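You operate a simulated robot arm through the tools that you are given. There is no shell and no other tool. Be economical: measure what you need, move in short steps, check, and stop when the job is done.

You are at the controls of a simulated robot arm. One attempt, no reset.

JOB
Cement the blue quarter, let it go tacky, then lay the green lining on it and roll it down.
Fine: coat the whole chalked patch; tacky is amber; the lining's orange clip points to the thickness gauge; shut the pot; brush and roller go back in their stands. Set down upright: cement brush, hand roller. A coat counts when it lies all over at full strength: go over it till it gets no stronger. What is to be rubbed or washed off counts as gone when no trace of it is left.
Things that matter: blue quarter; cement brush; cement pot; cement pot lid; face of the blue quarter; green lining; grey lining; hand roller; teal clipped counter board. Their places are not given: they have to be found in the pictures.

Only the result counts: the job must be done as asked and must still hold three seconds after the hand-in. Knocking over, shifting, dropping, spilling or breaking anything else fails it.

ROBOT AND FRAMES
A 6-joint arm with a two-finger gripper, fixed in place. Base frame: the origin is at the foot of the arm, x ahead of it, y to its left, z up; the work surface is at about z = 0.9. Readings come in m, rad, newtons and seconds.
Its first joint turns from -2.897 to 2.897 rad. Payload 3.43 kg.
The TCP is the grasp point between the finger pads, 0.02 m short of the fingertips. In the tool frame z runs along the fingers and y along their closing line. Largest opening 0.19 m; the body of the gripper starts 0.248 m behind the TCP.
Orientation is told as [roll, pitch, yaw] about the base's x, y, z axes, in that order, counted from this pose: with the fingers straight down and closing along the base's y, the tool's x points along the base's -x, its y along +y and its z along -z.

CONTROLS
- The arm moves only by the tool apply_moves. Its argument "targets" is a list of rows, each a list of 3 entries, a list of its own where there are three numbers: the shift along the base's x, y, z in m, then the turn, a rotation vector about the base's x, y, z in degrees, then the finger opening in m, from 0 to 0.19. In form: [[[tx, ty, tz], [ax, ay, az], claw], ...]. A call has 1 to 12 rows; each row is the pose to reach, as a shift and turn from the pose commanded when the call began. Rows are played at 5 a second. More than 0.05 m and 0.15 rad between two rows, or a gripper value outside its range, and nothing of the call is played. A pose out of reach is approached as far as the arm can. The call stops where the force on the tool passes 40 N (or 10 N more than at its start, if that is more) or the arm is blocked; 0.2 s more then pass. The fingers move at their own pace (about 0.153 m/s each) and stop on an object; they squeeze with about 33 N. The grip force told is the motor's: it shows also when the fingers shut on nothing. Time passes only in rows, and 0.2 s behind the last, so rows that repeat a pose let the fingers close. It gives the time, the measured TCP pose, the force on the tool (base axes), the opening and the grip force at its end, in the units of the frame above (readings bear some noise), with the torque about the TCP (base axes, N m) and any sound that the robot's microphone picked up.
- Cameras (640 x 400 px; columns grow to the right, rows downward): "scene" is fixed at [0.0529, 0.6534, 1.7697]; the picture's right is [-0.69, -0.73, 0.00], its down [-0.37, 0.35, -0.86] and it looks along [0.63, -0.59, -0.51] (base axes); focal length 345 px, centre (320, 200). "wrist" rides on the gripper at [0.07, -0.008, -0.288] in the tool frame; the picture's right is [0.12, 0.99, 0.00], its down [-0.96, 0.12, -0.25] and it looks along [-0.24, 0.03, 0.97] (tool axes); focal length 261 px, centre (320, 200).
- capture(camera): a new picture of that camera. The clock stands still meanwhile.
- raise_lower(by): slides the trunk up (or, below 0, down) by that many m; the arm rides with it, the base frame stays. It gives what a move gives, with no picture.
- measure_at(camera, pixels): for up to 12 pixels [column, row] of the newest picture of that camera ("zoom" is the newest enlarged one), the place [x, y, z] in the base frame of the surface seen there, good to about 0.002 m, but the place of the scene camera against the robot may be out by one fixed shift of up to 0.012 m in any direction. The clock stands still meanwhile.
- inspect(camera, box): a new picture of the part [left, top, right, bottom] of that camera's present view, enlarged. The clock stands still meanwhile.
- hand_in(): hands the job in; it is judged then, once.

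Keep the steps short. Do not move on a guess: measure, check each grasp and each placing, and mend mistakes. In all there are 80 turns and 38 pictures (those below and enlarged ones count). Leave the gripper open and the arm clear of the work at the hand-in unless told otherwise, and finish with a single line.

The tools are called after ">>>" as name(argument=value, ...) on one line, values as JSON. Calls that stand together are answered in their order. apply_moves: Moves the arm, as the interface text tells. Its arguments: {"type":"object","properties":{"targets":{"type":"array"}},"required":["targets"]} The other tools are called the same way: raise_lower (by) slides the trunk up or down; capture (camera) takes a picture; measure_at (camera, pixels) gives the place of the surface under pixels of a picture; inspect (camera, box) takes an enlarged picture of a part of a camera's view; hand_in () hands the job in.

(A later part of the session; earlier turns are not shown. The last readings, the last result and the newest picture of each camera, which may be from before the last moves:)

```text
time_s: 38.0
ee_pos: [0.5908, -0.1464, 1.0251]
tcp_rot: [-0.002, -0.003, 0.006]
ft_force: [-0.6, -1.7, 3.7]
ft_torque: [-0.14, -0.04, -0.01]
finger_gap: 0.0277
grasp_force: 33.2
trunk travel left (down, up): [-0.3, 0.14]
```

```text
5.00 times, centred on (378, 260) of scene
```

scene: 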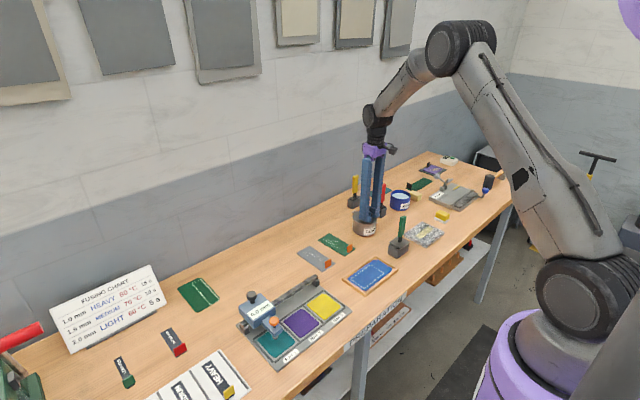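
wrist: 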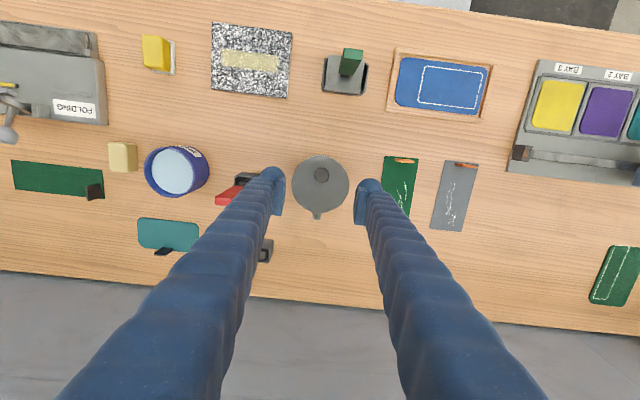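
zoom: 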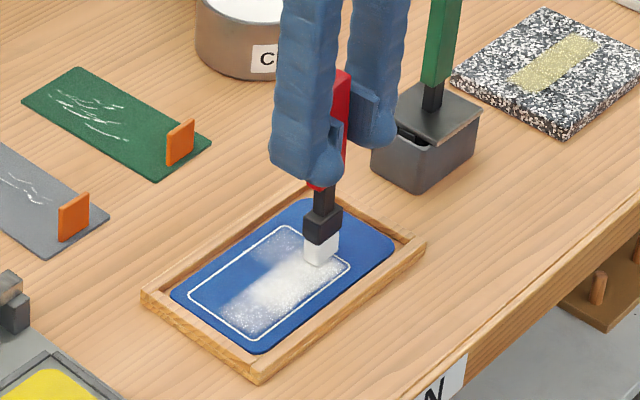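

It paints well. Continue with the next three lines.

>>> apply_moves(targets=[[[0.0084, 0, -0.0004], [0, 0, 0], 0.01], [[0.0084, 0.03, -0.0004], [0, 0, 0], 0.01], [[0.0084, 0.06, -0.0004], [0, 0, 0], 0.01], [[0.0084, 0.092, -0.0004], [0, 0, 0], 0.01], [[0.0168, 0.092, -0.0004], [0, 0, 0], 0.01], [[0.0168, 0.06, -0.0004], [0, 0, 0], 0.01], [[0.0168, 0.03, -0.0004], [0, 0, 0], 0.01], [[0.0168, 0, -0.0004], [0, 0, 0], 0.01], [[0.026, 0, -0.0004], [0, 0, 0], 0.01], [[0.026, 0.03, -0.0004], [0, 0, 0], 0.01], [[0.026, 0.06, -0.0004], [0, 0, 0], 0.01], [[0.026, 0.092, -0.0004], [0, 0, 0], 0.01]])

>>> apply_moves(targets=[[[0.008, 0, 0], [0, 0, 0], 0.01], [[0.008, -0.03, 0], [0, 0, 0], 0.01], [[0.008, -0.06, 0], [0, 0, 0], 0.01], [[0.008, -0.093, 0], [0, 0, 0], 0.01], [[0, -0.06, 0], [0, 0, 0], 0.01], [[0, -0.03, 0], [0, 0, 0], 0.01], [[-0.01, 0.0, 0], [0, 0, 0], 0.01], [[-0.02, -0.0, 0], [0, 0, 0], 0.01], [[-0.03, 0.0, 0], [0, 0, 0], 0.01], [[-0.04, 0.0, 0], [0, 0, 0], 0.01], [[-0.04, -0.03, 0], [0, 0, 0], 0.01], [[-0.04, -0.06, 0], [0, 0, 0], 0.01]])

>>> inspect(camera="scene", box=[335, 220, 420, 300])

```text
time_s: 40.6
ee_pos: [0.6166, -0.0545, 1.0279]
tcp_rot: [-0.001, -0.002, 0.008]
ft_force: [0.6, -0.9, -0.7]
ft_torque: [0.03, 0.0, 0.03]
finger_gap: 0.0275
grasp_force: 33.0
trunk travel left (down, up): [-0.3, 0.14]
```

```text
time_s: 43.2
ee_pos: [0.576, -0.1132, 1.0276]
tcp_rot: [-0.003, -0.002, 0.005]
ft_force: [0.2, -0.8, -1.0]
ft_torque: [0.08, 0.0, 0.0]
finger_gap: 0.0277
grasp_force: 32.6
trunk travel left (down, up): [-0.3, 0.14]
```

```text
5.00 times, centred on (378, 260) of scene
```

zoom: 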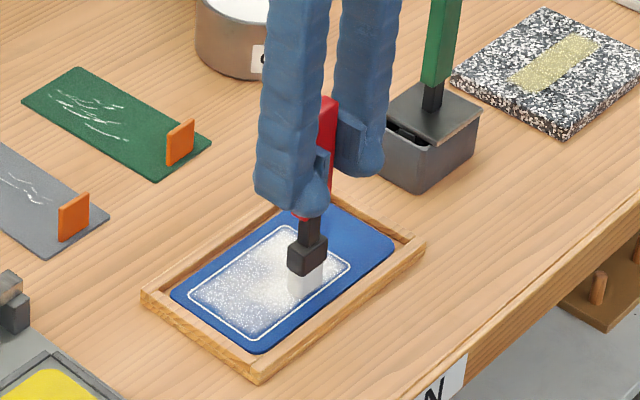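

The patch is covered but speckled; the brush looks spent. Re-dip a bit deeper (TCP 1.050).

>>> apply_moves(targets=[[[0, 0, 0.045], [0, 0, 0], 0.01], [[0.01, -0.01, 0.09], [0, 0, 0], 0.01], [[0.03, -0.028, 0.125], [0, 0, 0], 0.01], [[0.06, -0.055, 0.13], [0, 0, 0], 0.01], [[0.092, -0.085, 0.13], [0, 0, 0], 0.01], [[0.124, -0.114, 0.13], [0, 0, 0], 0.01], [[0.156, -0.144, 0.13], [0, 0, 0], 0.01], [[0.188, -0.174, 0.13], [0, 0, 0], 0.01], [[0.214, -0.1975, 0.115], [0, 0, 0], 0.01], [[0.214, -0.1975, 0.07], [0, 0, 0], 0.01], [[0.214, -0.1975, 0.023], [0, 0, 0], 0.01], [[0.214, -0.1975, 0.023], [0, 0, 0], 0.01]])

>>> apply_moves(targets=[[[0, 0, 0.045], [0, 0, 0], 0.01], [[0, 0, 0.09], [0, 0, 0], 0.01], [[-0.026, 0.0235, 0.107], [0, 0, 0], 0.01], [[-0.058, 0.0535, 0.107], [0, 0, 0], 0.01], [[-0.09, 0.0835, 0.107], [0, 0, 0], 0.01], [[-0.122, 0.1125, 0.107], [0, 0, 0], 0.01], [[-0.154, 0.1425, 0.107], [0, 0, 0], 0.01], [[-0.184, 0.1695, 0.102], [0, 0, 0], 0.01], [[-0.204, 0.1875, 0.067], [0, 0, 0], 0.01], [[-0.214, 0.1975, 0.022], [0, 0, 0], 0.01], [[-0.214, 0.1975, -0.018], [0, 0, 0], 0.01]])

```text
time_s: 45.8
ee_pos: [0.79, -0.3103, 1.0496]
tcp_rot: [-0.004, -0.005, 0.007]
ft_force: [2.2, -0.3, 28.6]
ft_torque: [-0.05, -0.36, 0.01]
finger_gap: 0.0277
grasp_force: 33.6
trunk travel left (down, up): [-0.3, 0.14]
```

```text
time_s: 48.2
ee_pos: [0.5757, -0.1114, 1.0288]
tcp_rot: [-0.002, -0.001, 0.008]
ft_force: [0.3, 0.0, -0.5]
ft_torque: [-0.04, 0.03, 0.0]
finger_gap: 0.0273
grasp_force: 33.2
trunk travel left (down, up): [-0.3, 0.14]
```

Re-loaded. Lower to contact while moving to the +y end, reading the force.

>>> apply_moves(targets=[[[-0.002, 0.03, -0.003], [0, 0, 0], 0.01], [[-0.002, 0.058, -0.005], [0, 0, 0], 0.01], [[-0.002, 0.058, -0.0065], [0, 0, 0], 0.01]])

```text
time_s: 49.0
ee_pos: [0.5729, -0.0543, 1.0246]
tcp_rot: [-0.002, -0.001, 0.008]
ft_force: [0.3, -0.7, 0.1]
ft_torque: [0.01, -0.03, -0.02]
finger_gap: 0.0274
grasp_force: 33.0
trunk travel left (down, up): [-0.3, 0.14]
```

>>> apply_moves(targets=[[[0, 0, -0.0015], [0, 0, 0], 0.01], [[0, 0, -0.003], [0, 0, 0], 0.01]])

```text
time_s: 49.6
ee_pos: [0.5732, -0.0546, 1.0205]
tcp_rot: [-0.001, -0.002, 0.008]
ft_force: [0.0, -1.0, 0.5]
ft_torque: [0.0, 0.02, 0.0]
finger_gap: 0.0276
grasp_force: 32.9
trunk travel left (down, up): [-0.3, 0.14]
```

The brush slid up a little in the grip during the dip. Keep feeling down.

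>>> apply_moves(targets=[[[0, 0, -0.001], [0, 0, 0], 0.01], [[0, 0, -0.002], [0, 0, 0], 0.01], [[0, 0, -0.003], [0, 0, 0], 0.01]])

```text
time_s: 50.4
ee_pos: [0.5733, -0.0554, 1.0175]
tcp_rot: [-0.001, -0.003, 0.005]
ft_force: [-0.4, -0.1, -1.0]
ft_torque: [0.03, -0.03, -0.01]
finger_gap: 0.0277
grasp_force: 32.9
trunk travel left (down, up): [-0.3, 0.14]
```

>>> apply_moves(targets=[[[0, 0, -0.0015], [0, 0, 0], 0.01], [[0, 0, -0.003], [0, 0, 0], 0.01], [[0, 0, -0.0045], [0, 0, 0], 0.01]])

>>> inspect(camera="scene", box=[340, 225, 410, 300])

```text
time_s: 51.2
ee_pos: [0.5749, -0.0545, 1.0141]
tcp_rot: [-0.002, -0.003, 0.007]
ft_force: [-1.2, 0.5, 9.0]
ft_torque: [-0.04, 0.01, -0.05]
finger_gap: 0.0273
grasp_force: 32.6
trunk travel left (down, up): [-0.3, 0.14]
```

```text
5.33 times, centred on (375, 262) of scene
```

zoom: 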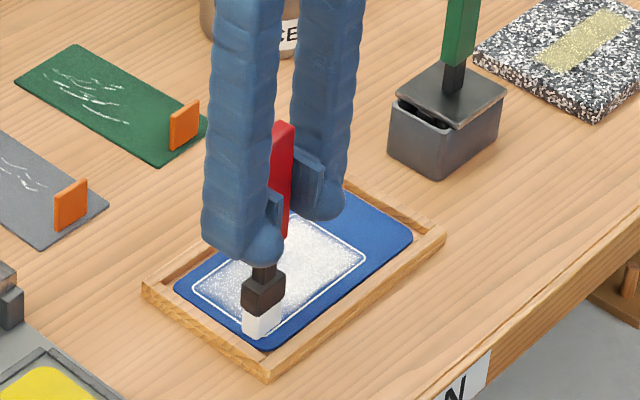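

Contact (9 N), bristles white. Sweep the whole patch again.

>>> apply_moves(targets=[[[0, -0.045, -0.0003], [0, 0, 0], 0.01], [[0, -0.09, -0.0003], [0, 0, 0], 0.01], [[0.008, -0.09, -0.0003], [0, 0, 0], 0.01], [[0.008, -0.045, -0.0003], [0, 0, 0], 0.01], [[0.008, 0, -0.0003], [0, 0, 0], 0.01], [[0.016, 0, -0.0003], [0, 0, 0], 0.01], [[0.016, -0.045, -0.0003], [0, 0, 0], 0.01], [[0.016, -0.09, -0.0003], [0, 0, 0], 0.01], [[0.024, -0.09, -0.0003], [0, 0, 0], 0.01], [[0.024, -0.045, -0.0003], [0, 0, 0], 0.01], [[0.024, 0, -0.0003], [0, 0, 0], 0.01], [[0.032, 0, -0.0003], [0, 0, 0], 0.01]])

>>> apply_moves(targets=[[[0, -0.045, -0.0003], [0, 0, 0], 0.01], [[0, -0.09, -0.0003], [0, 0, 0], 0.01], [[0.009, -0.09, -0.0003], [0, 0, 0], 0.01], [[0.009, -0.045, -0.0003], [0, 0, 0], 0.01], [[0.009, 0, -0.0003], [0, 0, 0], 0.01], [[0.017, 0, -0.0003], [0, 0, 0], 0.01], [[0.017, -0.045, -0.0003], [0, 0, 0], 0.01], [[0.017, -0.09, -0.0003], [0, 0, 0], 0.01], [[0.01, -0.09, -0.0003], [0, 0, 0], 0.01], [[0.005, -0.045, -0.0003], [0, 0, 0], 0.01], [[0.005, 0, -0.0003], [0, 0, 0], 0.01]])

>>> inspect(camera="scene", box=[340, 235, 410, 300])

```text
time_s: 53.8
ee_pos: [0.6071, -0.0535, 1.0132]
tcp_rot: [-0.004, -0.004, 0.008]
ft_force: [-0.2, -1.1, 3.7]
ft_torque: [-0.15, -0.06, 0.0]
finger_gap: 0.0276
grasp_force: 33.1
trunk travel left (down, up): [-0.3, 0.14]
```

```text
time_s: 56.2
ee_pos: [0.6127, -0.0535, 1.0118]
tcp_rot: [-0.003, -0.005, 0.008]
ft_force: [0.7, 2.0, 8.2]
ft_torque: [0.22, -0.17, 0.0]
finger_gap: 0.0272
grasp_force: 33.0
trunk travel left (down, up): [-0.3, 0.14]
```

```text
6.15 times, centred on (375, 268) of scene
```

zoom: 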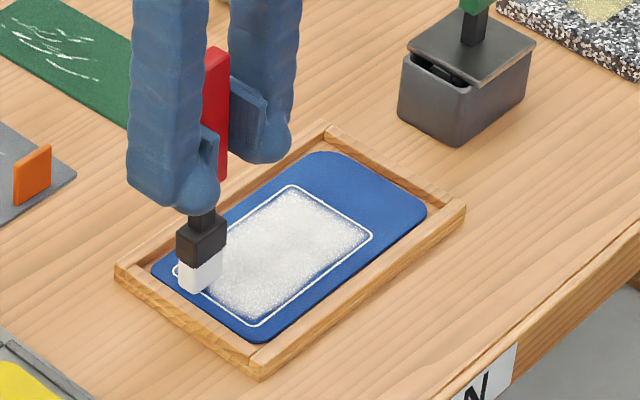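

Interior is nearly full; the edges along the chalk need more. Go round the perimeter twice, slightly further out.

>>> apply_moves(targets=[[[0.016, 0.005, 0], [0, 0, 0], 0.01], [[0.016, -0.04, 0], [0, 0, 0], 0.01], [[0.016, -0.082, 0], [0, 0, 0], 0.01], [[0.016, -0.096, 0], [0, 0, 0], 0.01], [[-0.015, -0.096, 0], [0, 0, 0], 0.01], [[-0.043, -0.096, 0], [0, 0, 0], 0.01], [[-0.043, -0.06, 0], [0, 0, 0], 0.01], [[-0.043, -0.025, 0], [0, 0, 0], 0.01], [[-0.043, 0.005, 0], [0, 0, 0], 0.01], [[-0.02, 0.005, 0], [0, 0, 0], 0.01], [[0.0, 0.005, 0], [0, 0, 0], 0.01], [[0.016, 0.005, 0], [0, 0, 0], 0.01]])

>>> apply_moves(targets=[[[0, -0.045, 0], [0, 0, 0], 0.01], [[0, -0.09, 0], [0, 0, 0], 0.01], [[-0.01, -0.101, 0], [0, 0, 0], 0.01], [[-0.035, -0.101, 0], [0, 0, 0], 0.01], [[-0.058, -0.1, 0], [0, 0, 0], 0.01], [[-0.058, -0.06, 0], [0, 0, 0], 0.01], [[-0.058, -0.02, 0], [0, 0, 0], 0.01], [[-0.054, 0, 0], [0, 0, 0], 0.01], [[-0.03, 0, 0], [0, 0, 0], 0.01], [[-0.01, 0, 0], [0, 0, 0], 0.01], [[-0.01, -0.012, 0], [0, 0, 0], 0.01], [[-0.04, -0.012, 0], [0, 0, 0], 0.01]])

>>> apply_moves(targets=[[[-0.012, -0.012, 0], [0, 0, 0], 0.01], [[-0.012, -0.05, 0], [0, 0, 0], 0.01], [[-0.012, -0.085, 0], [0, 0, 0], 0.01], [[-0.004, -0.085, 0], [0, 0, 0], 0.01], [[-0.004, -0.04, 0], [0, 0, 0], 0.01], [[-0.004, 0, 0], [0, 0, 0], 0.01], [[-0.004, 0, 0.03], [0, 0, 0], 0.01], [[0.03, -0.03, 0.07], [0, 0, 0], 0.01], [[0.065, -0.06, 0.08], [0, 0, 0], 0.01], [[0.1, -0.08, 0.08], [0, 0, 0], 0.01]])

>>> inspect(camera="scene", box=[340, 245, 405, 300])

```text
time_s: 58.8
ee_pos: [0.6273, -0.0505, 1.0146]
tcp_rot: [-0.001, -0.002, 0.008]
ft_force: [-0.4, 0.0, -0.6]
ft_torque: [-0.02, 0.02, -0.02]
finger_gap: 0.0272
grasp_force: 33.4
trunk travel left (down, up): [-0.3, 0.14]
```

```text
time_s: 61.4
ee_pos: [0.5854, -0.0635, 1.0139]
tcp_rot: [-0.001, -0.002, 0.007]
ft_force: [-0.6, -0.8, -1.1]
ft_torque: [0.05, -0.07, 0.04]
finger_gap: 0.0276
grasp_force: 33.0
trunk travel left (down, up): [-0.3, 0.14]
```

```text
refused: row 8 steps farther than a row can; nothing moved
```

```text
7.27 times, centred on (372, 272) of scene
```

zoom: 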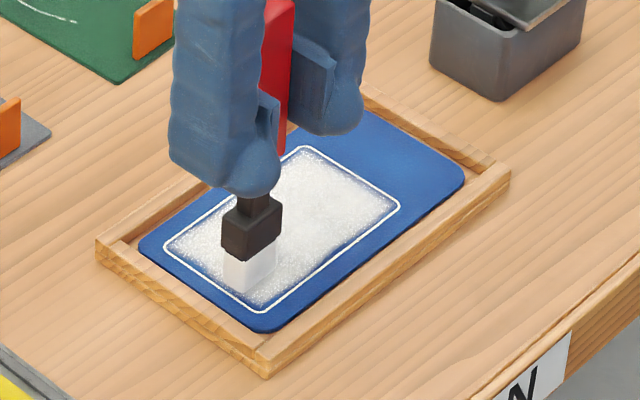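

Edges near the +y end are still speckled. Re-dip once more (gently), then finish. Going to the pot.

>>> apply_moves(targets=[[[0, 0, 0.045], [0, 0, 0], 0.01], [[0.01, -0.012, 0.088], [0, 0, 0], 0.01], [[0.028, -0.035, 0.12], [0, 0, 0], 0.01], [[0.053, -0.066, 0.13], [0, 0, 0], 0.01], [[0.078, -0.097, 0.13], [0, 0, 0], 0.01], [[0.103, -0.128, 0.13], [0, 0, 0], 0.01], [[0.128, -0.159, 0.13], [0, 0, 0], 0.01], [[0.153, -0.19, 0.13], [0, 0, 0], 0.01], [[0.178, -0.22, 0.13], [0, 0, 0], 0.01], [[0.203, -0.25, 0.115], [0, 0, 0], 0.01], [[0.203, -0.25, 0.072], [0, 0, 0], 0.01], [[0.203, -0.25, 0.034], [0, 0, 0], 0.01]])

```text
time_s: 64.0
ee_pos: [0.7906, -0.3119, 1.046]
tcp_rot: [-0.003, -0.003, 0.007]
ft_force: [-0.3, 0.0, 1.4]
ft_torque: [-0.19, -0.18, 0.0]
finger_gap: 0.0275
grasp_force: 33.3
trunk travel left (down, up): [-0.3, 0.14]
```

>>> apply_moves(targets=[[[0, 0, -0.003], [0, 0, 0], 0.01], [[0, 0, 0.04], [0, 0, 0], 0.01], [[0, 0, 0.083], [0, 0, 0], 0.01], [[-0.025, 0.03, 0.096], [0, 0, 0], 0.01], [[-0.05, 0.06, 0.096], [0, 0, 0], 0.01], [[-0.075, 0.09, 0.096], [0, 0, 0], 0.01], [[-0.1, 0.12, 0.096], [0, 0, 0], 0.01], [[-0.125, 0.15, 0.096], [0, 0, 0], 0.01], [[-0.15, 0.18, 0.096], [0, 0, 0], 0.01], [[-0.175, 0.21, 0.096], [0, 0, 0], 0.01], [[-0.2, 0.24, 0.085], [0, 0, 0], 0.01], [[-0.217, 0.258, 0.045], [0, 0, 0], 0.01]])

>>> apply_moves(targets=[[[0, 0, -0.04], [0, 0, 0], 0.01], [[0, 0, -0.072], [0, 0, 0], 0.01], [[0, 0, -0.078], [0, 0, 0], 0.01], [[0, 0, -0.08], [0, 0, 0], 0.01]])

```text
time_s: 66.6
ee_pos: [0.573, -0.056, 1.0919]
tcp_rot: [-0.002, -0.004, 0.008]
ft_force: [0.8, 0.4, -0.5]
ft_torque: [-0.03, 0.04, -0.02]
finger_gap: 0.0273
grasp_force: 32.7
trunk travel left (down, up): [-0.3, 0.14]
```

```text
time_s: 67.6
ee_pos: [0.5716, -0.0546, 1.011]
tcp_rot: [-0.001, -0.001, 0.006]
ft_force: [-0.1, 0.5, -0.7]
ft_torque: [0.02, 0.01, -0.01]
finger_gap: 0.0275
grasp_force: 33.3
trunk travel left (down, up): [-0.3, 0.14]
```

>>> apply_moves(targets=[[[0, 0, -0.001], [0, 0, 0], 0.01], [[0, 0, -0.0025], [0, 0, 0], 0.01]])

```text
time_s: 68.2
ee_pos: [0.5732, -0.0538, 1.0098]
tcp_rot: [-0.001, -0.003, 0.006]
ft_force: [-2.3, 0.1, 15.2]
ft_torque: [-0.02, 0.02, 0.04]
finger_gap: 0.0272
grasp_force: 33.3
trunk travel left (down, up): [-0.3, 0.14]
```

Contact (15 N). Full sweep with wider borders.

>>> apply_moves(targets=[[[-0.004, 0.005, 0], [0, 0, 0], 0.01], [[-0.004, -0.044, 0], [0, 0, 0], 0.01], [[-0.004, -0.093, 0], [0, 0, 0], 0.01], [[0.004, -0.093, 0], [0, 0, 0], 0.01], [[0.004, -0.044, 0], [0, 0, 0], 0.01], [[0.004, 0.005, 0], [0, 0, 0], 0.01], [[0.012, 0.005, 0], [0, 0, 0], 0.01], [[0.012, -0.044, 0], [0, 0, 0], 0.01], [[0.012, -0.093, 0], [0, 0, 0], 0.01], [[0.02, -0.093, 0], [0, 0, 0], 0.01], [[0.02, -0.044, 0], [0, 0, 0], 0.01], [[0.02, 0.005, 0], [0, 0, 0], 0.01]])

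>>> apply_moves(targets=[[[0.008, 0, -0.0003], [0, 0, 0], 0.01], [[0.008, -0.049, -0.0003], [0, 0, 0], 0.01], [[0.008, -0.098, -0.0003], [0, 0, 0], 0.01], [[0.016, -0.098, -0.0003], [0, 0, 0], 0.01], [[0.016, -0.049, -0.0003], [0, 0, 0], 0.01], [[0.016, 0.0, -0.0003], [0, 0, 0], 0.01], [[0.025, 0.0, -0.0003], [0, 0, 0], 0.01], [[0.025, -0.049, -0.0003], [0, 0, 0], 0.01], [[0.025, -0.098, -0.0003], [0, 0, 0], 0.01], [[0.034, -0.098, -0.0003], [0, 0, 0], 0.01], [[0.034, -0.049, -0.0003], [0, 0, 0], 0.01], [[0.034, 0.0, -0.0003], [0, 0, 0], 0.01]])

>>> apply_moves(targets=[[[-0.01, 0, -0.0005], [0, 0, 0], 0.01], [[-0.035, 0, -0.0005], [0, 0, 0], 0.01], [[-0.058, 0, -0.0005], [0, 0, 0], 0.01], [[-0.058, -0.045, -0.0005], [0, 0, 0], 0.01], [[-0.058, -0.09, -0.0005], [0, 0, 0], 0.01], [[-0.054, -0.098, -0.0005], [0, 0, 0], 0.01], [[-0.025, -0.098, -0.0005], [0, 0, 0], 0.01], [[-0.004, -0.098, -0.0005], [0, 0, 0], 0.01], [[-0.004, -0.05, -0.0005], [0, 0, 0], 0.01], [[-0.004, -0.008, -0.0005], [0, 0, 0], 0.01], [[-0.03, -0.008, -0.0005], [0, 0, 0], 0.01], [[-0.052, -0.008, -0.0005], [0, 0, 0], 0.01]])

```text
time_s: 70.8
ee_pos: [0.5943, -0.0468, 1.0088]
tcp_rot: [-0.003, -0.004, 0.006]
ft_force: [-0.2, 0.0, -0.5]
ft_torque: [-0.1, 0.0, -0.02]
finger_gap: 0.0274
grasp_force: 33.2
trunk travel left (down, up): [-0.3, 0.14]
```

```text
time_s: 73.4
ee_pos: [0.6266, -0.0472, 1.0098]
tcp_rot: [-0.002, 0.0, 0.009]
ft_force: [-1.0, 0.3, -0.5]
ft_torque: [-0.09, 0.0, -0.01]
finger_gap: 0.0274
grasp_force: 32.6
trunk travel left (down, up): [-0.3, 0.14]
```

```text
time_s: 76.0
ee_pos: [0.5742, -0.0576, 1.0098]
tcp_rot: [-0.001, -0.001, 0.006]
ft_force: [0.5, 0.2, -0.3]
ft_torque: [-0.01, -0.02, 0.0]
finger_gap: 0.0274
grasp_force: 33.7
trunk travel left (down, up): [-0.3, 0.14]
```

Coat should be full now. Carry the brush high toward its stand, then look at the panel.

>>> apply_moves(targets=[[[0, 0, 0.045], [0, 0, 0], 0.01], [[0, 0, 0.09], [0, 0, 0], 0.01], [[0.01, -0.016, 0.13], [0, 0, 0], 0.01], [[0.03, -0.049, 0.15], [0, 0, 0], 0.01], [[0.053, -0.087, 0.155], [0, 0, 0], 0.01], [[0.076, -0.125, 0.155], [0, 0, 0], 0.01], [[0.1, -0.163, 0.155], [0, 0, 0], 0.01], [[0.124, -0.202, 0.155], [0, 0, 0], 0.01], [[0.148, -0.241, 0.155], [0, 0, 0], 0.01], [[0.172, -0.28, 0.155], [0, 0, 0], 0.01], [[0.196, -0.319, 0.155], [0, 0, 0], 0.01], [[0.22, -0.359, 0.155], [0, 0, 0], 0.01]])

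>>> inspect(camera="scene", box=[342, 252, 402, 300])

```text
time_s: 78.6
ee_pos: [0.7964, -0.415, 1.1645]
tcp_rot: [-0.002, -0.002, 0.01]
ft_force: [-0.9, -0.7, -0.5]
ft_torque: [0.1, 0.05, 0.0]
finger_gap: 0.0272
grasp_force: 33.1
trunk travel left (down, up): [-0.3, 0.14]
```

```text
8.33 times, centred on (372, 276) of scene
```

zoom: 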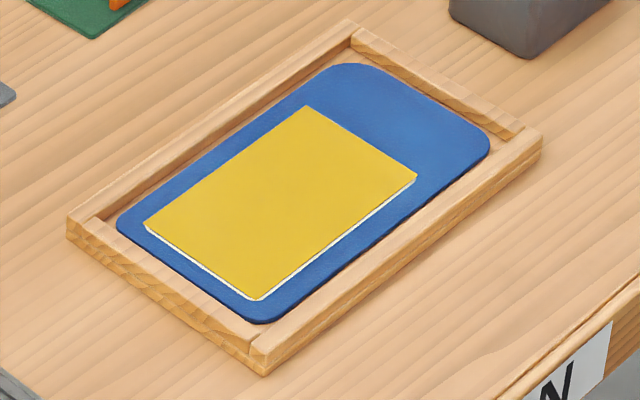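

Uniform full coat and already amber (tacky). Quickly put the brush back in its stand.

>>> apply_moves(targets=[[[0.0235, -0.04, 0], [0, 0, 0], 0.01], [[0.0235, -0.04, -0.045], [0, 0, 0], 0.01], [[0.0235, -0.04, -0.09], [0, 0, 0], 0.01], [[0.0235, -0.04, -0.12], [0, 0, 0], 0.01], [[0.0235, -0.04, -0.135], [0, 0, 0], 0.01], [[0.0235, -0.04, -0.144], [0, 0, 0], 0.01], [[0.0235, -0.04, -0.146], [0, 0, 0], 0.01]])

```text
time_s: 80.2
ee_pos: [0.8194, -0.4552, 1.0175]
tcp_rot: [-0.001, -0.001, 0.007]
ft_force: [0.4, 0.6, 0.7]
ft_torque: [0.03, 0.03, -0.01]
finger_gap: 0.0275
grasp_force: 33.4
trunk travel left (down, up): [-0.3, 0.14]
```

Just above the floor. Lower the last millimetres, release, rise; and measure the green lining's clip in the existing pictures.

>>> apply_moves(targets=[[[0, 0, -0.002], [0, 0, 0], 0.01], [[0, 0, -0.004], [0, 0, 0], 0.01], [[0, 0, -0.004], [0, 0, 0], 0.05], [[0, 0, -0.004], [0, 0, 0], 0.08], [[0, 0, 0.03], [0, 0, 0], 0.08], [[0, 0, 0.07], [0, 0, 0], 0.08], [[0, 0, 0.11], [0, 0, 0], 0.08], [[0, 0.03, 0.12], [0, 0, 8.5], 0.08], [[0, 0.06, 0.12], [0, 0, 17], 0.08], [[-0.01, 0.1, 0.12], [0, 0, 25.5], 0.08], [[-0.02, 0.14, 0.12], [0, 0, 34], 0.08], [[-0.03, 0.18, 0.12], [0, 0, 42.5], 0.08]])

>>> measure_at(camera="wrist", pixels=[[396, 159], [399, 159], [402, 160], [405, 160], [408, 161], [411, 161], [403, 157], [403, 158], [403, 162], [393, 163], [418, 162], [388, 215]])

>>> measure_at(camera="scene", pixels=[[350, 245], [348, 247], [352, 244], [349, 251], [352, 248], [347, 250], [350, 248], [264, 298], [262, 310], [334, 240], [355, 248], [343, 256]])

```text
time_s: 82.8
ee_pos: [0.7889, -0.2772, 1.1362]
tcp_rot: [-0.001, -0.003, 0.752]
ft_force: [-0.1, 0.3, 0.3]
ft_torque: [-0.06, -0.02, -0.04]
finger_gap: 0.0802
grasp_force: 0.0
trunk travel left (down, up): [-0.3, 0.14]
```

```text
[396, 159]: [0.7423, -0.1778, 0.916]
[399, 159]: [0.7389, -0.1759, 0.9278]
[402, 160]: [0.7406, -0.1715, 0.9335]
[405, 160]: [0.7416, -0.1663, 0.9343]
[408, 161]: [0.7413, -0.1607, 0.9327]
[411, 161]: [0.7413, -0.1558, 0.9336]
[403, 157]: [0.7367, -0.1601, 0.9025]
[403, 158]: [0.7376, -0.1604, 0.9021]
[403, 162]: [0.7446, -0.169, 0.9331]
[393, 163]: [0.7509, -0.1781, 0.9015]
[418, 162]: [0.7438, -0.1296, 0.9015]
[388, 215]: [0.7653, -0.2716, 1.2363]
```

```text
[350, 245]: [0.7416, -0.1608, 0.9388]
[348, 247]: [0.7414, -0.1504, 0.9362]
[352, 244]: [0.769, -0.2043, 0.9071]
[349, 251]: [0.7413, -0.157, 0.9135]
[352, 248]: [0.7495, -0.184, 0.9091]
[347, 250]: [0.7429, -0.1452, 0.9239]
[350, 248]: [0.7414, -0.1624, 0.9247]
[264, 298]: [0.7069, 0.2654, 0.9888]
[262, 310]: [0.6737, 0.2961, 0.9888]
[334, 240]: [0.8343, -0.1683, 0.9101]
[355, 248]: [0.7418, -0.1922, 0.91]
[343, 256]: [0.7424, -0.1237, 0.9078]
```

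Clip: x≈0.743, y≈-0.162, top 0.934, thin along x; lining lies yawed ~2°. The gauge is at +y, so the lining must turn -92°. Go over the clip with yaw ≈92°.

>>> apply_moves(targets=[[[-0.01, 0.03, -0.02], [0, 0, 8.2], 0.08], [[-0.02, 0.06, -0.04], [0, 0, 16.4], 0.08], [[-0.03, 0.085, -0.06], [0, 0, 24.6], 0.08], [[-0.046, 0.114, -0.08], [0, 0, 32.8], 0.08], [[-0.046, 0.114, -0.11], [0, 0, 41], 0.07], [[-0.046, 0.114, -0.14], [0, 0, 49.1], 0.06], [[-0.046, 0.114, -0.175], [0, 0, 49.1], 0.05], [[-0.046, 0.114, -0.209], [0, 0, 49.1], 0.05]])

>>> apply_moves(targets=[[[0, 0, 0], [0, 0, 0], 0.02], [[0, 0, 0], [0, 0, 0], 0.0], [[0, 0, 0], [0, 0, 0], 0.0], [[0, 0, 0], [0, 0, 0], 0.0]])

```text
time_s: 84.6
ee_pos: [0.7454, -0.1609, 0.9266]
tcp_rot: [-0.002, -0.005, 1.609]
ft_force: [0.3, -0.7, -0.3]
ft_torque: [0.05, 0.06, -0.01]
finger_gap: 0.0502
grasp_force: 0.1
trunk travel left (down, up): [-0.3, 0.14]
```

```text
time_s: 85.6
ee_pos: [0.7458, -0.1612, 0.9274]
tcp_rot: [-0.001, -0.004, 1.606]
ft_force: [0.0, -1.1, -0.4]
ft_torque: [0.0, 0.01, -0.01]
finger_gap: 0.0061
grasp_force: 33.2
trunk travel left (down, up): [-0.3, 0.14]
```

Clip held (6 mm). Lift above all handles, carry and turn toward the panel.

>>> apply_moves(targets=[[[0, 0, 0.04], [0, 0, 0], 0.0], [[0, 0, 0.085], [0, 0, 0], 0.0], [[0, 0, 0.13], [0, 0, -8.4], 0.0], [[0, 0, 0.17], [0, 0, -16.8], 0.0], [[-0.02, 0.016, 0.19], [0, 0, -25.2], 0.0], [[-0.04, 0.032, 0.19], [0, 0, -33.6], 0.0], [[-0.06, 0.048, 0.19], [0, 0, -42], 0.0], [[-0.08, 0.064, 0.19], [0, 0, -50.4], 0.0], [[-0.1, 0.08, 0.19], [0, 0, -58.8], 0.0], [[-0.12, 0.098, 0.19], [0, 0, -67.2], 0.0], [[-0.1445, 0.118, 0.19], [0, 0, -75.6], 0.0], [[-0.1445, 0.118, 0.19], [0, 0, -84], 0.0]])

>>> apply_moves(targets=[[[0, 0, -0.04], [0, 0, -8.1], 0.0], [[0, 0, -0.08], [0, 0, -8.1], 0.0], [[0, 0, -0.12], [0, 0, -8.1], 0.0], [[0, 0, -0.15], [0, 0, -8.1], 0.0], [[0, 0, -0.165], [0, 0, -8.1], 0.0]])

>>> inspect(camera="scene", box=[330, 200, 420, 300])

```text
time_s: 88.2
ee_pos: [0.5988, -0.0423, 1.1213]
tcp_rot: [0.0, -0.003, 0.138]
ft_force: [1.3, 0.6, -0.7]
ft_torque: [0.02, 0.0, -0.02]
finger_gap: 0.0058
grasp_force: 33.0
trunk travel left (down, up): [-0.3, 0.14]
```

```text
time_s: 89.4
ee_pos: [0.5981, -0.044, 0.9527]
tcp_rot: [-0.002, -0.001, -0.002]
ft_force: [0.8, 0.2, 0.5]
ft_torque: [0.03, 0.01, -0.02]
finger_gap: 0.0061
grasp_force: 33.2
trunk travel left (down, up): [-0.3, 0.14]
```

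```text
4.00 times, centred on (375, 250) of scene
```

zoom: 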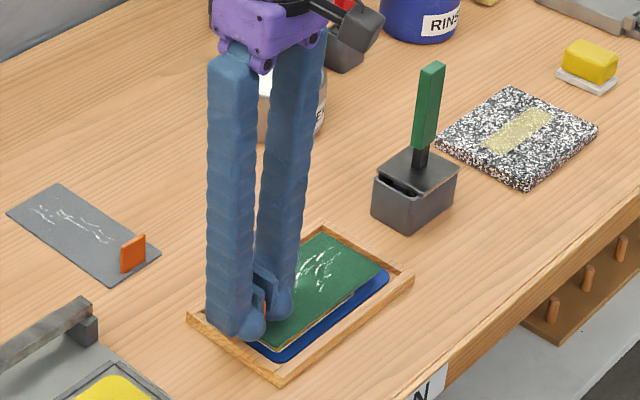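

Measure the hovering lining's corners against the panel.

>>> measure_at(camera="zoom", pixels=[[377, 268], [323, 234], [280, 343], [350, 286], [300, 328], [265, 352], [390, 276], [275, 360], [355, 262]])

```text
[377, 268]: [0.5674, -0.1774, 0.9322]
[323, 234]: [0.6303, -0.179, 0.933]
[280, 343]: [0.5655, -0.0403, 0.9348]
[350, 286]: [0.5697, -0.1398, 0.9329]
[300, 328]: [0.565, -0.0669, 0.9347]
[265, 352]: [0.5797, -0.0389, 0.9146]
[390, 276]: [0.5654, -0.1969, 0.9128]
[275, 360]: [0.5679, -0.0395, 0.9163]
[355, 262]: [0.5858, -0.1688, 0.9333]
```

Lining is 3 mm short in x; y fine. Shift +3 mm, lower 15 mm, release, and rise.

>>> apply_moves(targets=[[[0.003, 0, -0.008], [0, 0, 0], 0.0], [[0.003, 0, -0.013], [0, 0, 0], 0.0], [[0.003, 0, -0.0155], [0, 0, 0], 0.0], [[0.003, 0, -0.0155], [0, 0, 0], 0.02], [[0.003, 0, -0.0155], [0, 0, 0], 0.04], [[0.003, 0, 0.02], [0, 0, 0], 0.04], [[0.003, 0, 0.065], [0, 0, 0], 0.06], [[0.003, 0, 0.11], [0, 0, 0], 0.08], [[0.003, 0, 0.15], [0, 0, 0], 0.08]])

>>> inspect(camera="scene", box=[335, 215, 420, 300])

```text
time_s: 91.4
ee_pos: [0.6004, -0.0435, 1.1049]
tcp_rot: [-0.002, -0.003, -0.002]
ft_force: [-0.5, -0.2, -0.9]
ft_torque: [0.0, -0.02, 0.01]
finger_gap: 0.08
grasp_force: 0.0
trunk travel left (down, up): [-0.3, 0.14]
```

```text
4.71 times, centred on (378, 258) of scene
```

zoom: 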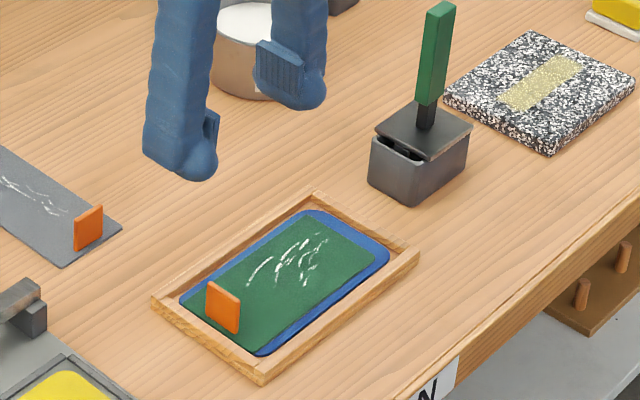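

Lining lies flat with its clip toward the gauge. Now take the roller; and measure the lining corners meanwhile.

>>> apply_moves(targets=[[[0.002, -0.043, 0.015], [0, 0, 0], 0.08], [[0.004, -0.086, 0.015], [0, 0, 0], 0.08], [[0.006, -0.129, 0.015], [0, 0, 0], 0.08], [[0.008, -0.172, 0.015], [0, 0, 0], 0.08], [[0.009, -0.215, 0.015], [0, 0, 0], 0.08], [[0.009, -0.257, 0.015], [0, 0, 0], 0.08], [[0.009, -0.257, -0.025], [0, 0, 0], 0.08], [[0.009, -0.257, -0.065], [0, 0, 0], 0.08], [[0.009, -0.257, -0.065], [0, 0, 0], 0.04], [[0.009, -0.257, -0.065], [0, 0, 0], 0.01], [[0.009, -0.257, -0.065], [0, 0, 0], 0.01], [[0.009, -0.257, -0.065], [0, 0, 0], 0.01]])

>>> measure_at(camera="zoom", pixels=[[374, 256], [322, 220], [255, 350], [190, 307], [280, 285], [240, 300], [209, 285], [235, 325], [400, 170], [440, 160], [375, 133], [470, 128]])

```text
time_s: 94.0
ee_pos: [0.6102, -0.302, 1.0396]
tcp_rot: [-0.003, -0.001, -0.001]
ft_force: [-1.1, 0.0, 0.4]
ft_torque: [0.0, -0.04, -0.02]
finger_gap: 0.0241
grasp_force: 33.3
trunk travel left (down, up): [-0.3, 0.14]
```

```text
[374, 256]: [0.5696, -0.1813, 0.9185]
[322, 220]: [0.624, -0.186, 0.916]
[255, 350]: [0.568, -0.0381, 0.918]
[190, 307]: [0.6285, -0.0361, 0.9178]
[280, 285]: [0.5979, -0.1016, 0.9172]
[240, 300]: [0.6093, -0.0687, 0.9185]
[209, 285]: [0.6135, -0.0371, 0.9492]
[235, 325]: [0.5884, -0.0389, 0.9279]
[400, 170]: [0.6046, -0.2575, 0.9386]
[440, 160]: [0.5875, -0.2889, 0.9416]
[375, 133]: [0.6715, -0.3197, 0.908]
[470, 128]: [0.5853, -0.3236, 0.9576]
```

Lining spans y -0.184…-0.039, x 0.567…0.632, covering the patch. Roller gripped (24 mm). Lift and carry over the lining, stopping at TCP ≈1.055.

>>> apply_moves(targets=[[[0, 0, 0.04], [0, 0, 0], 0.01], [[0, 0, 0.08], [0, 0, 0], 0.01], [[0, 0, 0.11], [0, 0, 0], 0.01], [[-0.002, 0.044, 0.11], [0, 0, 0], 0.01], [[-0.004, 0.088, 0.11], [0, 0, 0], 0.01], [[-0.006, 0.132, 0.11], [0, 0, 0], 0.01], [[-0.008, 0.172, 0.11], [0, 0, 0], 0.01], [[-0.009, 0.204, 0.11], [0, 0, 0], 0.01], [[-0.009, 0.204, 0.065], [0, 0, 0], 0.01], [[-0.009, 0.204, 0.03], [0, 0, 0], 0.01], [[-0.009, 0.204, 0.02], [0, 0, 0], 0.01]])

>>> inspect(camera="scene", box=[345, 220, 415, 300])

```text
time_s: 96.4
ee_pos: [0.6012, -0.0954, 1.0583]
tcp_rot: [-0.004, 0.0, -0.002]
ft_force: [0.1, 0.8, -1.9]
ft_torque: [-0.01, 0.02, -0.01]
finger_gap: 0.0239
grasp_force: 33.6
trunk travel left (down, up): [-0.3, 0.14]
```

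```text
5.00 times, centred on (380, 260) of scene
```

zoom: 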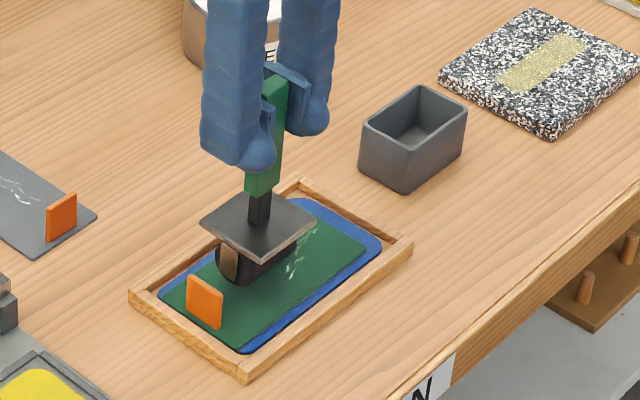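

>>> measure_at(camera="zoom", pixels=[[233, 265], [232, 277], [240, 282], [295, 245], [228, 246], [202, 222], [265, 257], [314, 218], [222, 270], [255, 278], [237, 250]])

```text
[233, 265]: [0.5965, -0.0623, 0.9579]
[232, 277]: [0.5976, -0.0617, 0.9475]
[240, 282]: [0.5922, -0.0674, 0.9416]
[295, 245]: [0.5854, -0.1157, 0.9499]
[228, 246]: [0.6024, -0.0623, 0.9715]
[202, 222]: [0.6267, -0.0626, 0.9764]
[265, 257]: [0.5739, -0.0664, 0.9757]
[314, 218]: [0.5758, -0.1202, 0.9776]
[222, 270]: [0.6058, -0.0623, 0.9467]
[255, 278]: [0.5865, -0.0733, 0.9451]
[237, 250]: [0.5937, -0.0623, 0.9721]
```

Roller bottom is ~22 mm above the lining. Shift to y=-0.080 (clear of the clip) and lower in steps.

>>> apply_moves(targets=[[[0, 0.0155, -0.01], [0, 0, 0], 0.01], [[0, 0.0155, -0.017], [0, 0, 0], 0.01], [[0, 0.0155, -0.02], [0, 0, 0], 0.01]])

>>> apply_moves(targets=[[[0, 0, -0.001], [0, 0, 0], 0.01], [[0, 0, -0.0025], [0, 0, 0], 0.01]])

```text
time_s: 97.2
ee_pos: [0.6001, -0.0813, 1.0411]
tcp_rot: [-0.001, -0.005, -0.001]
ft_force: [1.1, 2.7, 27.7]
ft_torque: [0.07, -0.02, 0.01]
finger_gap: 0.024
grasp_force: 33.2
trunk travel left (down, up): [-0.3, 0.14]
```

```text
time_s: 97.8
ee_pos: [0.6018, -0.0803, 1.0385]
tcp_rot: [-0.002, -0.003, -0.001]
ft_force: [0.5, -0.4, 28.0]
ft_torque: [0.03, 0.04, 0.01]
finger_gap: 0.0238
grasp_force: 33.1
trunk travel left (down, up): [-0.3, 0.14]
```

Contact with 28 N. Roll along x (to both edges), stepping through y away from the clip.

>>> apply_moves(targets=[[[-0.016, 0, 0.0005], [0, 0, 0], 0.01], [[-0.031, 0, 0.0005], [0, 0, 0], 0.01], [[0, 0, 0.0005], [0, 0, 0], 0.01], [[0.031, 0, 0.0005], [0, 0, 0], 0.01], [[0.0, 0, 0.0005], [0, 0, 0], 0.01], [[0.0, -0.012, 0.0005], [0, 0, 0], 0.01], [[0.0, -0.024, 0.0005], [0, 0, 0], 0.01], [[-0.031, -0.024, 0.0005], [0, 0, 0], 0.01], [[0, -0.024, 0.0005], [0, 0, 0], 0.01], [[0.031, -0.024, 0.0005], [0, 0, 0], 0.01], [[0, -0.024, 0.0005], [0, 0, 0], 0.01]])

>>> apply_moves(targets=[[[0.0, -0.022, 0], [0, 0, 0], 0.01], [[-0.031, -0.022, 0], [0, 0, 0], 0.01], [[0, -0.022, 0], [0, 0, 0], 0.01], [[0.031, -0.022, 0], [0, 0, 0], 0.01], [[0, -0.022, 0], [0, 0, 0], 0.01], [[0.0, -0.046, 0], [0, 0, 0], 0.01], [[-0.031, -0.046, 0], [0, 0, 0], 0.01], [[0, -0.046, 0], [0, 0, 0], 0.01], [[0.031, -0.046, 0], [0, 0, 0], 0.01], [[0, -0.046, 0], [0, 0, 0], 0.01]])

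```text
time_s: 100.2
ee_pos: [0.5979, -0.1056, 1.0365]
tcp_rot: [-0.002, -0.003, -0.002]
ft_force: [-1.2, 2.9, 13.2]
ft_torque: [0.14, -0.03, -0.01]
finger_gap: 0.0241
grasp_force: 33.0
trunk travel left (down, up): [-0.3, 0.14]
```

```text
time_s: 102.4
ee_pos: [0.5997, -0.1523, 1.0374]
tcp_rot: [-0.003, -0.003, -0.001]
ft_force: [-0.7, 0.4, -1.5]
ft_torque: [-0.01, -0.07, -0.01]
finger_gap: 0.0238
grasp_force: 33.3
trunk travel left (down, up): [-0.3, 0.14]
```

Pressure faded on the last lines. Press again 2 mm and roll back across everything.

>>> apply_moves(targets=[[[0, 0, -0.001], [0, 0, 0], 0.01], [[0, 0, -0.002], [0, 0, 0], 0.01]])

```text
time_s: 103.0
ee_pos: [0.6009, -0.1511, 1.0357]
tcp_rot: [0.0, -0.001, -0.001]
ft_force: [-0.4, -0.1, -0.6]
ft_torque: [-0.07, -0.03, -0.04]
finger_gap: 0.0239
grasp_force: 33.2
trunk travel left (down, up): [-0.3, 0.14]
```

>>> apply_moves(targets=[[[0, 0, -0.001], [0, 0, 0], 0.01], [[0, 0, -0.002], [0, 0, 0], 0.01]])

```text
time_s: 103.6
ee_pos: [0.6015, -0.1509, 1.0335]
tcp_rot: [-0.004, -0.004, -0.002]
ft_force: [0.0, -0.2, 25.0]
ft_torque: [0.01, 0.03, -0.01]
finger_gap: 0.0238
grasp_force: 33.0
trunk travel left (down, up): [-0.3, 0.14]
```

>>> apply_moves(targets=[[[-0.031, 0, 0], [0, 0, 0], 0.01], [[0, 0, 0], [0, 0, 0], 0.01], [[0.031, 0, -0.0002], [0, 0, 0], 0.01], [[0, 0, -0.0002], [0, 0, 0], 0.01], [[0, 0.024, -0.0004], [0, 0, 0], 0.01], [[-0.031, 0.024, -0.0004], [0, 0, 0], 0.01], [[0, 0.024, -0.0006], [0, 0, 0], 0.01], [[0.031, 0.024, -0.0006], [0, 0, 0], 0.01], [[0, 0.024, -0.0006], [0, 0, 0], 0.01], [[0, 0.048, -0.0006], [0, 0, 0], 0.01]])

>>> apply_moves(targets=[[[-0.031, 0, 0], [0, 0, 0], 0.01], [[0, 0, 0], [0, 0, 0], 0.01], [[0.031, 0, 0], [0, 0, 0], 0.01], [[0, 0, 0], [0, 0, 0], 0.01], [[0, 0.022, -0.0005], [0, 0, 0], 0.01], [[-0.031, 0.022, -0.0005], [0, 0, 0], 0.01], [[0, 0.022, -0.0005], [0, 0, 0], 0.01], [[0.031, 0.022, -0.0005], [0, 0, 0], 0.01], [[0, 0.022, -0.0005], [0, 0, 0], 0.01]])

```text
time_s: 105.8
ee_pos: [0.6009, -0.1044, 1.0308]
tcp_rot: [-0.002, -0.002, -0.001]
ft_force: [-0.6, 1.6, 1.3]
ft_torque: [0.37, -0.05, -0.03]
finger_gap: 0.0238
grasp_force: 33.1
trunk travel left (down, up): [-0.3, 0.14]
```

```text
time_s: 107.8
ee_pos: [0.5987, -0.0817, 1.0326]
tcp_rot: [-0.002, -0.003, -0.002]
ft_force: [-0.3, 0.2, -1.1]
ft_torque: [0.03, -0.09, 0.04]
finger_gap: 0.024
grasp_force: 33.0
trunk travel left (down, up): [-0.3, 0.14]
```

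One more firm pass to be sure, from the clip end to the far end, lowering a little between strips.

>>> apply_moves(targets=[[[0, 0.001, -0.002], [0, 0, 0], 0.01], [[0, 0.001, -0.0035], [0, 0, 0], 0.01], [[-0.029, 0.001, -0.0035], [0, 0, 0], 0.01], [[0, 0.001, -0.0038], [0, 0, 0], 0.01], [[0.032, 0.001, -0.0038], [0, 0, 0], 0.01], [[0, 0.001, -0.0038], [0, 0, 0], 0.01], [[0, -0.02, -0.0038], [0, 0, 0], 0.01]])

>>> apply_moves(targets=[[[0, -0.014, -0.001], [0, 0, 0], 0.01], [[-0.029, -0.014, -0.001], [0, 0, 0], 0.01], [[0, -0.014, -0.0012], [0, 0, 0], 0.01], [[0.032, -0.014, -0.0012], [0, 0, 0], 0.01], [[0, -0.014, -0.0015], [0, 0, 0], 0.01], [[0, -0.048, -0.0018], [0, 0, 0], 0.01], [[-0.029, -0.048, -0.0018], [0, 0, 0], 0.01], [[0, -0.048, -0.002], [0, 0, 0], 0.01], [[0.032, -0.048, -0.002], [0, 0, 0], 0.01], [[0, -0.048, -0.002], [0, 0, 0], 0.01]])

```text
time_s: 109.4
ee_pos: [0.602, -0.1, 1.0283]
tcp_rot: [-0.003, -0.001, 0.0]
ft_force: [-0.2, 0.2, 7.0]
ft_torque: [-0.24, -0.11, -0.01]
finger_gap: 0.0241
grasp_force: 33.1
trunk travel left (down, up): [-0.3, 0.14]
```

```text
time_s: 111.6
ee_pos: [0.5999, -0.1511, 1.0249]
tcp_rot: [-0.001, 0.001, -0.002]
ft_force: [-1.1, 0.8, 10.0]
ft_torque: [0.22, -0.08, 0.01]
finger_gap: 0.0238
grasp_force: 32.8
trunk travel left (down, up): [-0.3, 0.14]
```

Contact held throughout. Lift the roller and take it back over its stand and down.

>>> apply_moves(targets=[[[0, 0, 0.04], [0, 0, 0], 0.01], [[0, 0, 0.08], [0, 0, 0], 0.01], [[0, 0, 0.12], [0, 0, 0], 0.01], [[0.003, -0.04, 0.12], [0, 0, 0], 0.01], [[0.006, -0.08, 0.12], [0, 0, 0], 0.01], [[0.0098, -0.12, 0.12], [0, 0, 0], 0.01], [[0.0098, -0.15, 0.12], [0, 0, 0], 0.01], [[0.0098, -0.15, 0.08], [0, 0, 0], 0.01], [[0.0098, -0.15, 0.04], [0, 0, 0], 0.01], [[0.0098, -0.15, 0.015], [0, 0, 0], 0.01], [[0.0098, -0.15, 0.005], [0, 0, 0], 0.01], [[0.0098, -0.15, 0.001], [0, 0, 0], 0.01]])

```text
time_s: 114.2
ee_pos: [0.6112, -0.2987, 1.0265]
tcp_rot: [-0.002, -0.001, -0.001]
ft_force: [-0.3, 1.3, -2.1]
ft_torque: [0.01, 0.02, -0.01]
finger_gap: 0.024
grasp_force: 33.3
trunk travel left (down, up): [-0.3, 0.14]
```

Lower the last 3 mm, release, rise, then go over the opened lid's knob turning to yaw ≈96°.

>>> apply_moves(targets=[[[0, 0, -0.0015], [0, 0, 0], 0.01], [[0, 0, -0.003], [0, 0, 0], 0.01], [[0, 0, -0.003], [0, 0, 0], 0.05], [[0, 0, -0.003], [0, 0, 0], 0.07], [[0, 0, 0.03], [0, 0, 0], 0.07], [[0, 0, 0.07], [0, 0, 0], 0.07], [[0, 0, 0.11], [0, 0, 0], 0.07]])

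>>> apply_moves(targets=[[[0.022, -0.008, 0], [0, 0, 8], 0.06], [[0.044, -0.016, 0], [0, 0, 16], 0.06], [[0.066, -0.024, 0], [0, 0, 24], 0.06], [[0.088, -0.032, 0], [0, 0, 32], 0.06], [[0.11, -0.04, 0], [0, 0, 40], 0.06], [[0.132, -0.048, 0], [0, 0, 48], 0.06], [[0.154, -0.056, 0], [0, 0, 56], 0.06], [[0.176, -0.064, 0], [0, 0, 64], 0.06], [[0.198, -0.072, 0], [0, 0, 72], 0.06], [[0.22, -0.08, 0], [0, 0, 80], 0.06], [[0.242, -0.088, 0], [0, 0, 88], 0.06], [[0.257, -0.0945, 0], [0, 0, 96], 0.06]])

```text
time_s: 115.8
ee_pos: [0.6107, -0.3004, 1.136]
tcp_rot: [-0.003, -0.003, -0.003]
ft_force: [-0.5, 0.7, 0.6]
ft_torque: [0.01, -0.07, 0.0]
finger_gap: 0.0701
grasp_force: 0.1
trunk travel left (down, up): [-0.3, 0.14]
```

```text
time_s: 118.4
ee_pos: [0.8672, -0.3955, 1.1349]
tcp_rot: [-0.003, -0.004, 1.677]
ft_force: [0.7, -0.2, -0.6]
ft_torque: [-0.03, 0.03, -0.01]
finger_gap: 0.0602
grasp_force: 0.1
trunk travel left (down, up): [-0.3, 0.14]
```

Descend around the knob and cage it.

>>> apply_moves(targets=[[[0, 0, -0.045], [0, 0, 0], 0.06], [[0, 0, -0.09], [0, 0, 0], 0.06], [[0, 0, -0.125], [0, 0, 0], 0.06], [[0, 0, -0.143], [0, 0, 0], 0.06], [[0, 0, -0.143], [0, 0, 0], 0.028], [[0, 0, -0.143], [0, 0, 0], 0.028]])

>>> apply_moves(targets=[[[-0.0111, -0.0004, 0], [0, 0, -8], 0.028], [[-0.022, 0.0008, 0], [0, 0, -16], 0.028], [[-0.0327, 0.0035, 0], [0, 0, -24], 0.028], [[-0.0429, 0.0076, 0], [0, 0, -32], 0.028], [[-0.0525, 0.0131, 0], [0, 0, -40], 0.028], [[-0.0612, 0.0199, 0], [0, 0, -48], 0.028], [[-0.0688, 0.0278, 0], [0, 0, -56], 0.028], [[-0.0753, 0.0367, 0], [0, 0, -64], 0.028], [[-0.0805, 0.0464, 0], [0, 0, -72], 0.028], [[-0.0842, 0.0568, 0], [0, 0, -80], 0.028], [[-0.0865, 0.0676, 0], [0, 0, -88], 0.028], [[-0.0873, 0.079, 0], [0, 0, -96], 0.028]])

```text
time_s: 119.8
ee_pos: [0.8695, -0.3946, 0.9957]
tcp_rot: [0.001, -0.004, 1.675]
ft_force: [-0.5, 0.1, -0.4]
ft_torque: [0.03, 0.0, 0.04]
finger_gap: 0.0278
grasp_force: 0.1
trunk travel left (down, up): [-0.3, 0.14]
```

```text
time_s: 122.4
ee_pos: [0.782, -0.3162, 0.9938]
tcp_rot: [-0.003, -0.003, -0.004]
ft_force: [2.5, -7.2, 0.0]
ft_torque: [-0.02, -0.01, 0.08]
finger_gap: 0.0318
grasp_force: 3.3
trunk travel left (down, up): [-0.3, 0.14]
```

The lid met its stop (7 N), so it is shut. Open, rise, and clear away.

>>> apply_moves(targets=[[[0, -0.003, 0], [0, 0, 0], 0.05], [[0, -0.003, 0.02], [0, 0, 0], 0.06], [[0, -0.003, 0.065], [0, 0, 0], 0.08], [[0, -0.003, 0.11], [0, 0, 0], 0.1], [[0, -0.003, 0.155], [0, 0, 0], 0.12], [[-0.01, -0.01, 0.195], [0, 0, 0], 0.15], [[-0.03, -0.02, 0.235], [0, 0, 0], 0.19], [[-0.05, -0.04, 0.27], [0, 0, 0], 0.19], [[-0.08, -0.06, 0.3], [0, 0, 0], 0.19], [[-0.11, -0.08, 0.32], [0, 0, 0], 0.19], [[-0.14, -0.1, 0.33], [0, 0, 0], 0.19], [[-0.17, -0.12, 0.33], [0, 0, 0], 0.19]])

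>>> inspect(camera="scene", box=[320, 170, 430, 300])

```text
time_s: 125.0
ee_pos: [0.6084, -0.4359, 1.3251]
tcp_rot: [0.0, -0.003, -0.001]
ft_force: [-0.7, -0.4, -0.2]
ft_torque: [0.06, -0.07, -0.01]
finger_gap: 0.1901
grasp_force: 0.2
trunk travel left (down, up): [-0.3, 0.14]
```

```text
3.08 times, centred on (375, 235) of scene
```

zoom: 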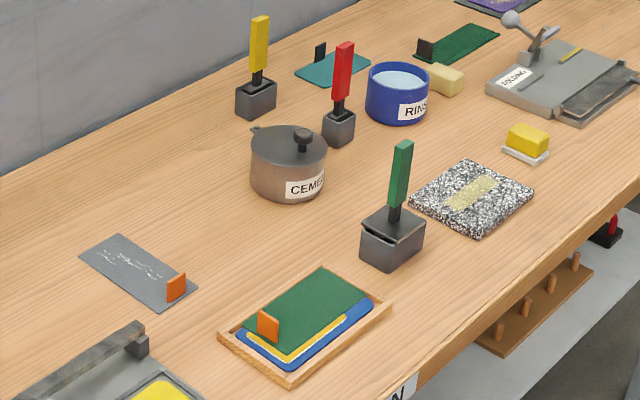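

The lining appears shifted toward +x, showing an amber strip. Measure the corners.

>>> measure_at(camera="zoom", pixels=[[371, 298], [322, 269], [282, 350], [243, 320], [267, 361], [349, 315], [258, 318], [279, 337], [268, 312], [310, 330], [345, 322], [236, 338]])

```text
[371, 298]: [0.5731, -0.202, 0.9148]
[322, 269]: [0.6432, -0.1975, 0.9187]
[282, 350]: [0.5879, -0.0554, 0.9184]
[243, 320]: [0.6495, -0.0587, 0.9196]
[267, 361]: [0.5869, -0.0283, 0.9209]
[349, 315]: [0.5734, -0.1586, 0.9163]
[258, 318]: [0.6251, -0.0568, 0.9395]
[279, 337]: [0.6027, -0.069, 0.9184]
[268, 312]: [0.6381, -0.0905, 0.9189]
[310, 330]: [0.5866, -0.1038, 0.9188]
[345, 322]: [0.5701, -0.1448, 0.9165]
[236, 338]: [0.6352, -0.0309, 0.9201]
```

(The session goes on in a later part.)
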